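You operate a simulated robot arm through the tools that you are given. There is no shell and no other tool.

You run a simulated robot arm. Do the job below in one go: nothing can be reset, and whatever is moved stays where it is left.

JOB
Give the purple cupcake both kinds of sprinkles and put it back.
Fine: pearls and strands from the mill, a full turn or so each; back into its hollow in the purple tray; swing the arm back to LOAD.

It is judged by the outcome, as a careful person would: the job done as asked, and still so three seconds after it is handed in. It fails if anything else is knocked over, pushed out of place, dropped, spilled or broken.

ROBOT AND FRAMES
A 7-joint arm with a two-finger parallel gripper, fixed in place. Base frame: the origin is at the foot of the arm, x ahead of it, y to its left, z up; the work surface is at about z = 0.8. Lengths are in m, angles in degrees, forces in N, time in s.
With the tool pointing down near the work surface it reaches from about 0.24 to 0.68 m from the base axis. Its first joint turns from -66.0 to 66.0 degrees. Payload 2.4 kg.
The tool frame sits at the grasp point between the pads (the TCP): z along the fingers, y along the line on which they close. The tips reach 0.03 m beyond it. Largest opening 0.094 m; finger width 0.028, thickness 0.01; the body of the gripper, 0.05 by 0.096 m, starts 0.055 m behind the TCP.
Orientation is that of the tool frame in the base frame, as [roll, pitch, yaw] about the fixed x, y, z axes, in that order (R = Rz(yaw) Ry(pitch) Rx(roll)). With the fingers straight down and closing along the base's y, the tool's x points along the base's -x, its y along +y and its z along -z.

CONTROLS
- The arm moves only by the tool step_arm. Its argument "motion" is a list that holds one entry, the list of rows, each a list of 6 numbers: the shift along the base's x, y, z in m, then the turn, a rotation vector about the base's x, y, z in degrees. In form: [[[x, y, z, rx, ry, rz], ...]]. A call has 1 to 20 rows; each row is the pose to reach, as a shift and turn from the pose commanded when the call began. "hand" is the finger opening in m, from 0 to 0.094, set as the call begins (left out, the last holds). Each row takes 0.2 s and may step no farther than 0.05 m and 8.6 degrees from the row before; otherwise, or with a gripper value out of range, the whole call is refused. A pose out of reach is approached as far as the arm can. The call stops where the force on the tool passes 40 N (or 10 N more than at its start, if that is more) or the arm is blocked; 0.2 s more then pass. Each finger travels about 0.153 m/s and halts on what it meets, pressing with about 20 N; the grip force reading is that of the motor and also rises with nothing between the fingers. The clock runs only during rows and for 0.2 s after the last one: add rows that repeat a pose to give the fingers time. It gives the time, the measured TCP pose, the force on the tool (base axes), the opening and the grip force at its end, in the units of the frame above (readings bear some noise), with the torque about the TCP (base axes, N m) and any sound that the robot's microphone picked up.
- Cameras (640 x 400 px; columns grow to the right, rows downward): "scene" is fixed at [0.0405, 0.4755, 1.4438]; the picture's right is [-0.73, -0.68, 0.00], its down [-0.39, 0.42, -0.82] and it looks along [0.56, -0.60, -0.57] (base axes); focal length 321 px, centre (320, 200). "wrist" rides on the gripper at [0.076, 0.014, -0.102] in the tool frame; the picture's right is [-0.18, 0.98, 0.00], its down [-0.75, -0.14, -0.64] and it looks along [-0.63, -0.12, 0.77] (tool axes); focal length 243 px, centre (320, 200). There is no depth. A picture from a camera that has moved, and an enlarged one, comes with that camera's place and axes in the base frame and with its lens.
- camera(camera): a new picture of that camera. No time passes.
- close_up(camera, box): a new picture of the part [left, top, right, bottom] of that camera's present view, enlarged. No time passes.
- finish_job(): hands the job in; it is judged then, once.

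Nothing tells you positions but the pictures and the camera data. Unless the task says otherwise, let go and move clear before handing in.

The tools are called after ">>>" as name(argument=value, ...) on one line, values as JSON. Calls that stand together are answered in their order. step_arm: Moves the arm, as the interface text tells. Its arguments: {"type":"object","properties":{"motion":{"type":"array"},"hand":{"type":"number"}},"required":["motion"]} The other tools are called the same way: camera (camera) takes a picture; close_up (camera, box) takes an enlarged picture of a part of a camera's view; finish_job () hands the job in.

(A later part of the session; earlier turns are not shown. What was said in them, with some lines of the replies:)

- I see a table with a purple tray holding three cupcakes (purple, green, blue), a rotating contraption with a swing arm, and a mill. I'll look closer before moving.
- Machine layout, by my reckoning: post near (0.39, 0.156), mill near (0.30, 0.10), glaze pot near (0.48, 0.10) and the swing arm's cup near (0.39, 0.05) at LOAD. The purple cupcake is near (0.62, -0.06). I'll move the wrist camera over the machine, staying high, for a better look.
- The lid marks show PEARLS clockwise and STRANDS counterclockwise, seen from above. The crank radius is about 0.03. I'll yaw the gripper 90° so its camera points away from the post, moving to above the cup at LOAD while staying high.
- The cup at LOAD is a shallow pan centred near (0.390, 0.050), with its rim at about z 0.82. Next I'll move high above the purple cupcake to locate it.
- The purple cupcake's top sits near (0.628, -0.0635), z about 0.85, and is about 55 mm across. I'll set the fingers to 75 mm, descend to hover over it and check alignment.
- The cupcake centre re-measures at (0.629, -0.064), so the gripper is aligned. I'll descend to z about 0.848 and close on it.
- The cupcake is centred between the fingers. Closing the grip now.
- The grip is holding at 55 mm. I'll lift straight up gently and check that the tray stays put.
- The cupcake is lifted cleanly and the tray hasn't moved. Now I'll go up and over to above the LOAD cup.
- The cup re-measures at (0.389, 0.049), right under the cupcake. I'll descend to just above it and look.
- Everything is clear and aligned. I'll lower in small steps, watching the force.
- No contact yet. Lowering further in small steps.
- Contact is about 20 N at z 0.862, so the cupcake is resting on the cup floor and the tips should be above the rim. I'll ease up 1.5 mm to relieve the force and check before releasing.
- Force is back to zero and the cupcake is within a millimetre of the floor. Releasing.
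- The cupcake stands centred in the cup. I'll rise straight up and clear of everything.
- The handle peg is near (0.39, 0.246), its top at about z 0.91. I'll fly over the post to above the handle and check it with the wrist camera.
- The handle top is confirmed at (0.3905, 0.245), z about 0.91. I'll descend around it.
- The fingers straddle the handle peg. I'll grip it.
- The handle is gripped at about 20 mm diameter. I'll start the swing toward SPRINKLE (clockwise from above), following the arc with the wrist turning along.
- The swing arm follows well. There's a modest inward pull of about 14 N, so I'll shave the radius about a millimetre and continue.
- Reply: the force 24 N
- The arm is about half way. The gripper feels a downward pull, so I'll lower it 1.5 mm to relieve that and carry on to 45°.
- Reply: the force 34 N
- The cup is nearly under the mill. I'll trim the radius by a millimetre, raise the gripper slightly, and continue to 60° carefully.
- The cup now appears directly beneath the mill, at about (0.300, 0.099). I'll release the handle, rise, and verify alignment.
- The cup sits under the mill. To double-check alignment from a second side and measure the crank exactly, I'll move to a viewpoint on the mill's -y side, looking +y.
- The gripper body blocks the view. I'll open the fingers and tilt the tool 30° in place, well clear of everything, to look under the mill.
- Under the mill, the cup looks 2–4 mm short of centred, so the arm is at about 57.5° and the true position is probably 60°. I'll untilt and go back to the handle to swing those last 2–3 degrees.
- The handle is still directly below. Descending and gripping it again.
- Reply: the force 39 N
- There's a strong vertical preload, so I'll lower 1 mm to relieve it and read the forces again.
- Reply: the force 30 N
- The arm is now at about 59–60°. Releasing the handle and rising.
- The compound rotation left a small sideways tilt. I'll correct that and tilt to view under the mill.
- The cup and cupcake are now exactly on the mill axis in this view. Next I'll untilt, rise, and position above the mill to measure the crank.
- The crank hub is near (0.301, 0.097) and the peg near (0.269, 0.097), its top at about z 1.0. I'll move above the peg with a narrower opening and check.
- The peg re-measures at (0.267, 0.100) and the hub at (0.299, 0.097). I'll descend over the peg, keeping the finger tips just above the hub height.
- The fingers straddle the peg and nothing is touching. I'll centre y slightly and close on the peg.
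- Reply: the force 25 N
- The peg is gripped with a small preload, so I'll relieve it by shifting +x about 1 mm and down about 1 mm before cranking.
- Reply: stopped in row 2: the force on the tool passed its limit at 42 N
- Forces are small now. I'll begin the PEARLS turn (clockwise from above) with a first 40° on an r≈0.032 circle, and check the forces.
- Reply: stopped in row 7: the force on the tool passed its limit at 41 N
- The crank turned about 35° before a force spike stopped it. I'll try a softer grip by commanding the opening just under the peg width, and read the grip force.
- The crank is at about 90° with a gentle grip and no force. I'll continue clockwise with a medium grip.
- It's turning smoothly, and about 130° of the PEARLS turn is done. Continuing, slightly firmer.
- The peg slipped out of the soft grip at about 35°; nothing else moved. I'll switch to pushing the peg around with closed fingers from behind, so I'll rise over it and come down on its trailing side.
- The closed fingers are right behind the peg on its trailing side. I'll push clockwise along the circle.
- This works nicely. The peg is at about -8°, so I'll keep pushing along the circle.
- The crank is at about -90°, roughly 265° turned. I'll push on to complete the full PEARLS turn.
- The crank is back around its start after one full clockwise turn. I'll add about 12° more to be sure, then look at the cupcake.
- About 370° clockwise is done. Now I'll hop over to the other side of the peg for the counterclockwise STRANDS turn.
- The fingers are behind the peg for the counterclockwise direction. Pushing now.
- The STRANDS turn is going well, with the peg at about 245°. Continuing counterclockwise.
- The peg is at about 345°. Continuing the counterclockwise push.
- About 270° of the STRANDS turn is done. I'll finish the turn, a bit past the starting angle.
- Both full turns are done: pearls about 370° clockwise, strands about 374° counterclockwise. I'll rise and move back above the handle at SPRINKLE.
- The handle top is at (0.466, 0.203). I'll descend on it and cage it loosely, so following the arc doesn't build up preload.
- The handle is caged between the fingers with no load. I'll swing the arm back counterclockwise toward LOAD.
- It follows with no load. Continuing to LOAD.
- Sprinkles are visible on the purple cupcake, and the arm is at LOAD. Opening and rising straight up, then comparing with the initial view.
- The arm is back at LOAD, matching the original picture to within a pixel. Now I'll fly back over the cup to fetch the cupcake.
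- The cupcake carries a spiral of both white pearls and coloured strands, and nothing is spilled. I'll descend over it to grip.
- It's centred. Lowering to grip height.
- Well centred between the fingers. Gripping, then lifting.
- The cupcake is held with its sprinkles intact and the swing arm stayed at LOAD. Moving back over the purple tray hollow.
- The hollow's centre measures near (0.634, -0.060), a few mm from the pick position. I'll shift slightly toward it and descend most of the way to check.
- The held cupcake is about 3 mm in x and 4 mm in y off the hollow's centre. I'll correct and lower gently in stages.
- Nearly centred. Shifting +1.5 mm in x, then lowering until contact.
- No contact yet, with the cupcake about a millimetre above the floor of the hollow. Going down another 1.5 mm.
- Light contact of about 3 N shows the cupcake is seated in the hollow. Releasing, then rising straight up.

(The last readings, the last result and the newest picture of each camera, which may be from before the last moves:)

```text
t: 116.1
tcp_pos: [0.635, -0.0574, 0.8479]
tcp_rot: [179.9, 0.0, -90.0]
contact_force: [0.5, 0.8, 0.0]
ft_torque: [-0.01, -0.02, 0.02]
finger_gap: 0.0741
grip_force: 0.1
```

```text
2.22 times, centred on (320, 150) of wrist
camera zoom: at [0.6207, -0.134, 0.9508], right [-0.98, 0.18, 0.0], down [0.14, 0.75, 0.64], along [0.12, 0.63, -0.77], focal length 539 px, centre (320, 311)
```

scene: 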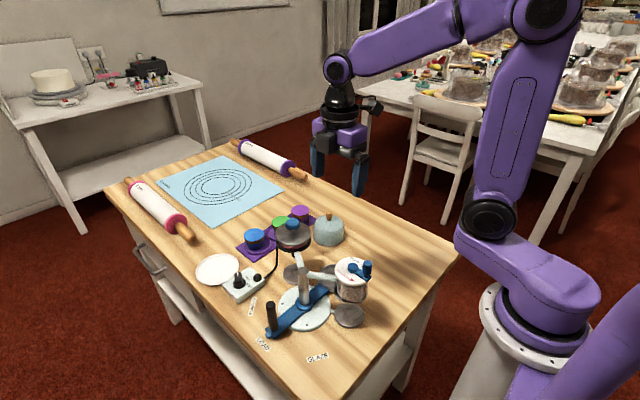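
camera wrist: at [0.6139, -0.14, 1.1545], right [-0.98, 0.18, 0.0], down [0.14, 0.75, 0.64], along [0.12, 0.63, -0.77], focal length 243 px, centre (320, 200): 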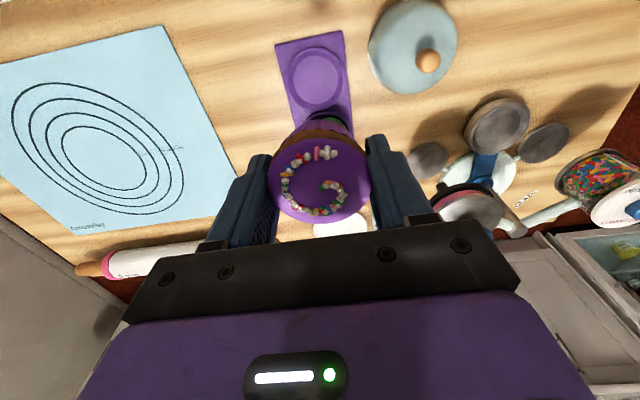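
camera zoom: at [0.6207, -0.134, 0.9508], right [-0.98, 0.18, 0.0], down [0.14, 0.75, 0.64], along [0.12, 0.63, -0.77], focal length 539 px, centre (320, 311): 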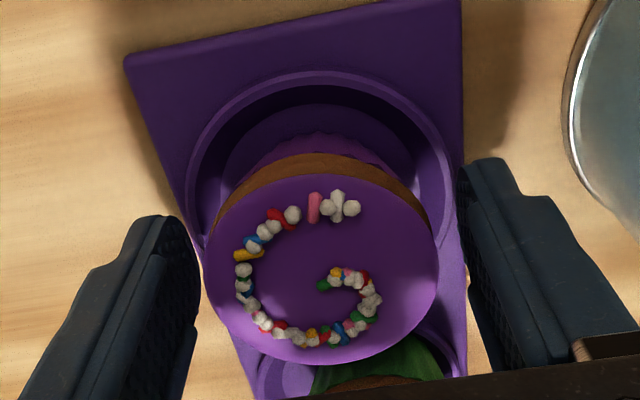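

>>> step_arm(motion=[[[0, 0, 0.015, 0, 0, 0], [0, 0, 0.04, 0, 0, 0], [0, 0, 0.08, 0, 0, 0], [0, 0, 0.12, 0, 0, 0], [0, 0, 0.16, 0, 0, 0], [0, 0, 0.2, 0, 0, 0], [-0.03, -0.03, 0.23, 0, 0, 0], [-0.06, -0.06, 0.25, 0, 0, 0], [-0.06, -0.06, 0.25, 0, 0, 0]]])

>>> close_up(camera="scene", box=[180, 190, 400, 370])

>>> close_up(camera="scene", box=[230, 195, 350, 290])

>>> camera(camera="wrist")

>>> camera(camera="scene")

```text
refused: row 7 steps farther than a row can; nothing moved
```

```text
2.22 times, centred on (290, 280) of scene
camera zoom: at [0.0405, 0.4755, 1.4438], right [-0.73, -0.68, 0.0], down [-0.39, 0.42, -0.82], along [0.56, -0.6, -0.57], focal length 714 px, centre (387, 22)
```

zoom: 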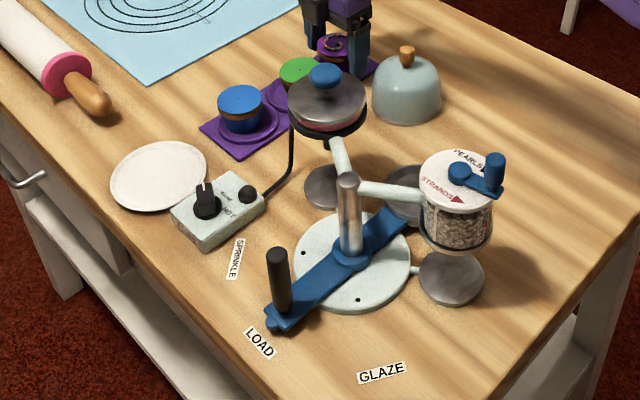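

```text
4.21 times, centred on (290, 242) of scene
camera zoom: at [0.0405, 0.4755, 1.4438], right [-0.73, -0.68, 0.0], down [-0.39, 0.42, -0.82], along [0.56, -0.6, -0.57], focal length 1353 px, centre (446, 21)
```

zoom: 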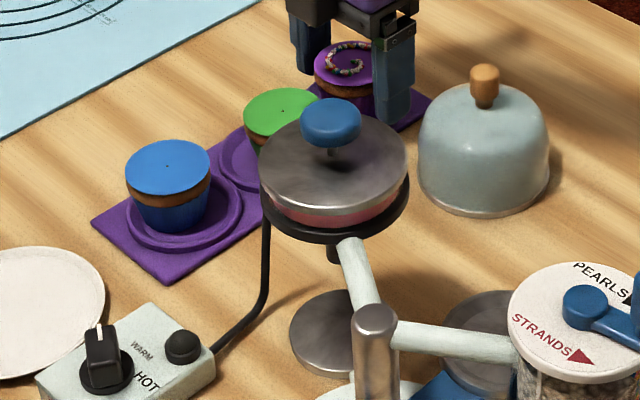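

```text
taken
camera wrist: at [0.6207, -0.134, 0.9508], right [-0.98, 0.18, 0.0], down [0.14, 0.75, 0.64], along [0.12, 0.63, -0.77], focal length 243 px, centre (320, 200)
```

wrist: 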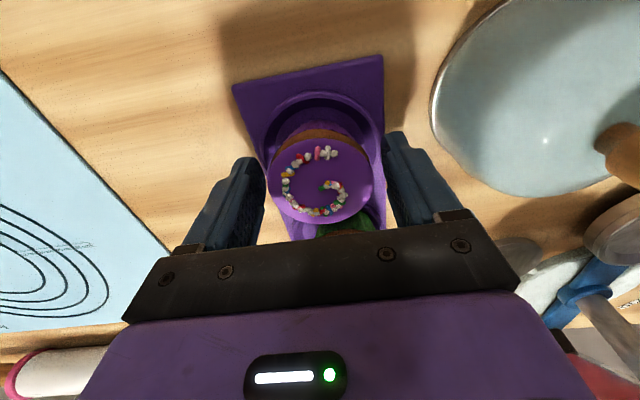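

```text
taken
```

scene: 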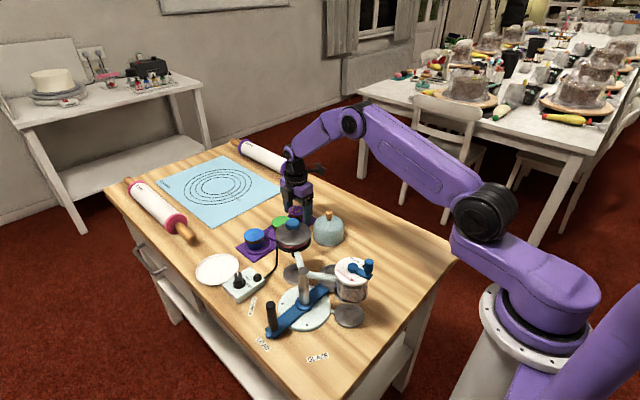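

The rise was refused because one row was too long, so nothing moved. The cupcake is seated; I'll repeat the rise with smaller steps.

>>> step_arm(motion=[[[0, 0, 0.015, 0, 0, 0], [0, 0, 0.04, 0, 0, 0], [0, 0, 0.08, 0, 0, 0], [0, 0, 0.12, 0, 0, 0], [0, 0, 0.16, 0, 0, 0], [0, 0, 0.2, 0, 0, 0], [0, 0, 0.24, 0, 0, 0], [-0.03, -0.02, 0.25, 0, 0, 0], [-0.06, -0.04, 0.26, 0, 0, 0], [-0.06, -0.04, 0.26, 0, 0, 0]]])

>>> close_up(camera="scene", box=[180, 190, 400, 370])

>>> close_up(camera="scene", box=[230, 195, 350, 290])

>>> camera(camera="wrist")

```text
t: 118.3
tcp_pos: [0.5739, -0.0976, 1.1057]
tcp_rot: [179.9, 0.0, -90.0]
contact_force: [0.1, -0.1, 0.1]
ft_torque: [0.01, -0.04, 0.0]
finger_gap: 0.0739
grip_force: 0.1
```

```text
2.22 times, centred on (290, 280) of scene
camera zoom: at [0.0405, 0.4755, 1.4438], right [-0.73, -0.68, 0.0], down [-0.39, 0.42, -0.82], along [0.56, -0.6, -0.57], focal length 714 px, centre (387, 22)
```

zoom: 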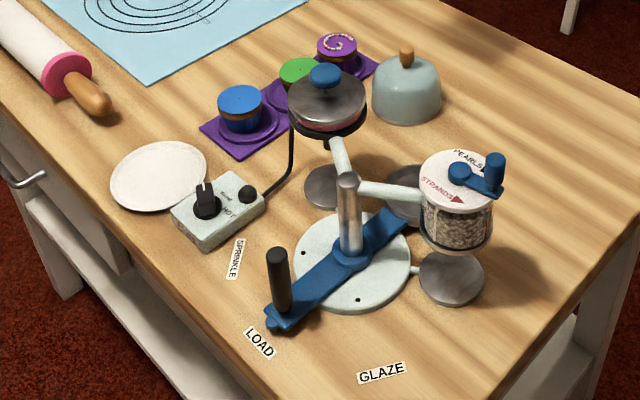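

```text
4.21 times, centred on (290, 242) of scene
camera zoom: at [0.0405, 0.4755, 1.4438], right [-0.73, -0.68, 0.0], down [-0.39, 0.42, -0.82], along [0.56, -0.6, -0.57], focal length 1353 px, centre (446, 21)
```

zoom: 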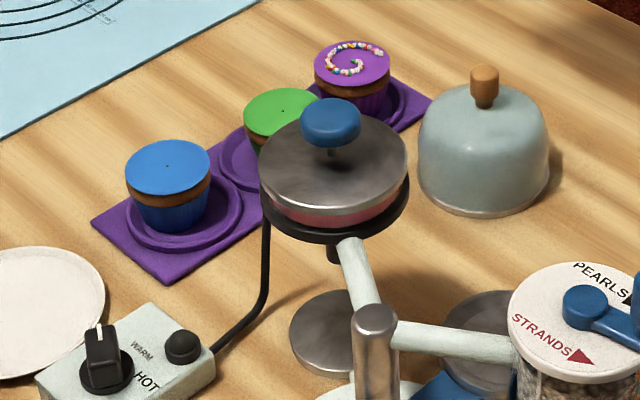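

```text
taken
camera wrist: at [0.5598, -0.173, 1.2087], right [-0.98, 0.18, 0.0], down [0.14, 0.75, 0.64], along [0.12, 0.63, -0.77], focal length 243 px, centre (320, 200)
```

wrist: 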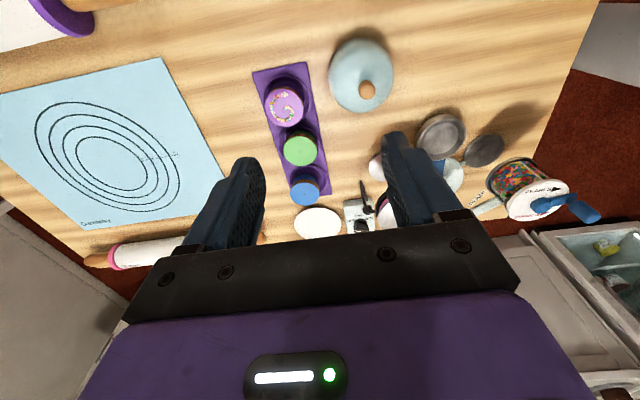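

I'll take a closer look at how the purple cupcake sits in its hollow.

>>> close_up(camera="scene", box=[285, 195, 335, 230])

>>> close_up(camera="wrist", box=[240, 50, 340, 130])

>>> close_up(camera="wrist", box=[250, 110, 350, 210])

>>> close_up(camera="scene", box=[230, 215, 290, 265])

```text
11.43 times, centred on (310, 212) of scene
camera zoom: at [0.0405, 0.4755, 1.4438], right [-0.73, -0.68, 0.0], down [-0.39, 0.42, -0.82], along [0.56, -0.6, -0.57], focal length 3672 px, centre (434, 57)
```

zoom: 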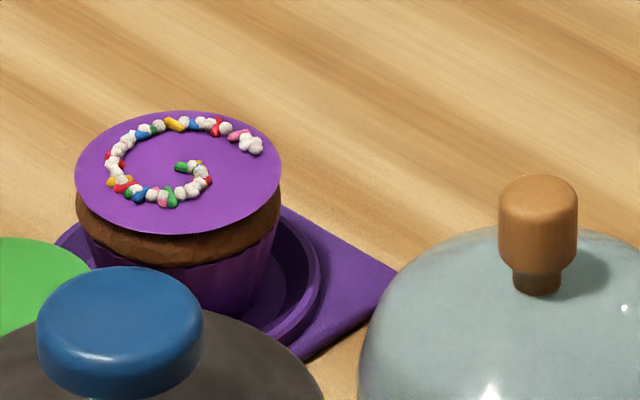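

```text
5.00 times, centred on (290, 90) of wrist
camera zoom: at [0.5598, -0.173, 1.2087], right [-0.98, 0.18, 0.0], down [0.14, 0.75, 0.64], along [0.12, 0.63, -0.77], focal length 1213 px, centre (470, 750)
```

zoom: 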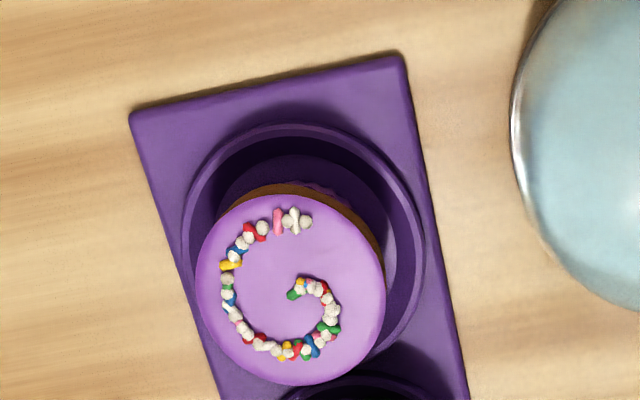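

```text
4.00 times, centred on (300, 160) of wrist
camera zoom: at [0.5598, -0.173, 1.2087], right [-0.98, 0.18, 0.0], down [0.14, 0.75, 0.64], along [0.12, 0.63, -0.77], focal length 970 px, centre (400, 360)
```

zoom: 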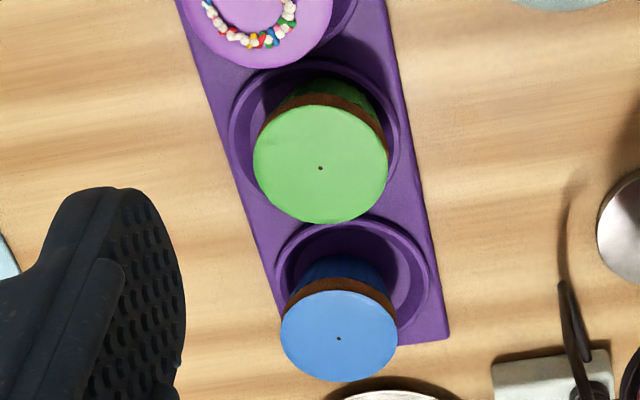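

```text
8.00 times, centred on (260, 240) of scene
camera zoom: at [0.0405, 0.4755, 1.4438], right [-0.73, -0.68, 0.0], down [-0.39, 0.42, -0.82], along [0.56, -0.6, -0.57], focal length 2570 px, centre (800, -120)
```

zoom: 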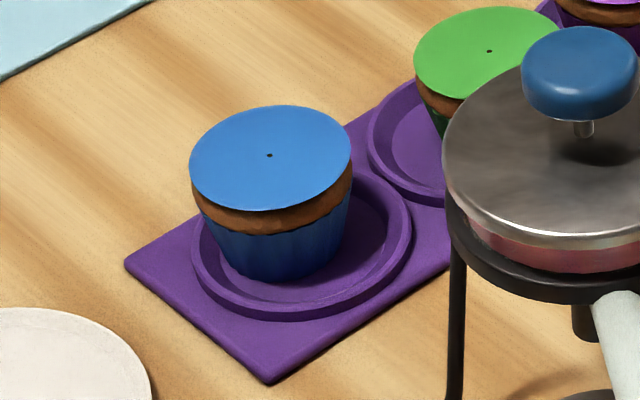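

The purple cupcake stands upright and centred in its hollow with both pearls and strands on top. The swing arm is back at LOAD, nothing else has moved, and the gripper is clear, so I'm handing in.

>>> finish_job()

```text
The job is handed in.
```

The purple cupcake has both kinds of sprinkles and is back in its hollow in the purple tray. The job is handed in.

- **Sprinkles:** I turned the mill crank about 370° clockwise for the pearls and about 374° counterclockwise for the strands. The last pictures show a spiral of white pearls and coloured strands on top.
- **Cupcake:** it stands upright and centred in its hollow. It was about 7 mm off-centre in the hollow when I picked it up.
- **Swing arm:** it is back at LOAD, within a pixel of where it was in the starting picture.
- **Everything else:** I saw nothing spilled, knocked over or pushed out of place. The gripper is open and clear of the table.

During the pearls turn, the peg slipped out of the fingers. I finished both turns by pushing it round with closed fingers.
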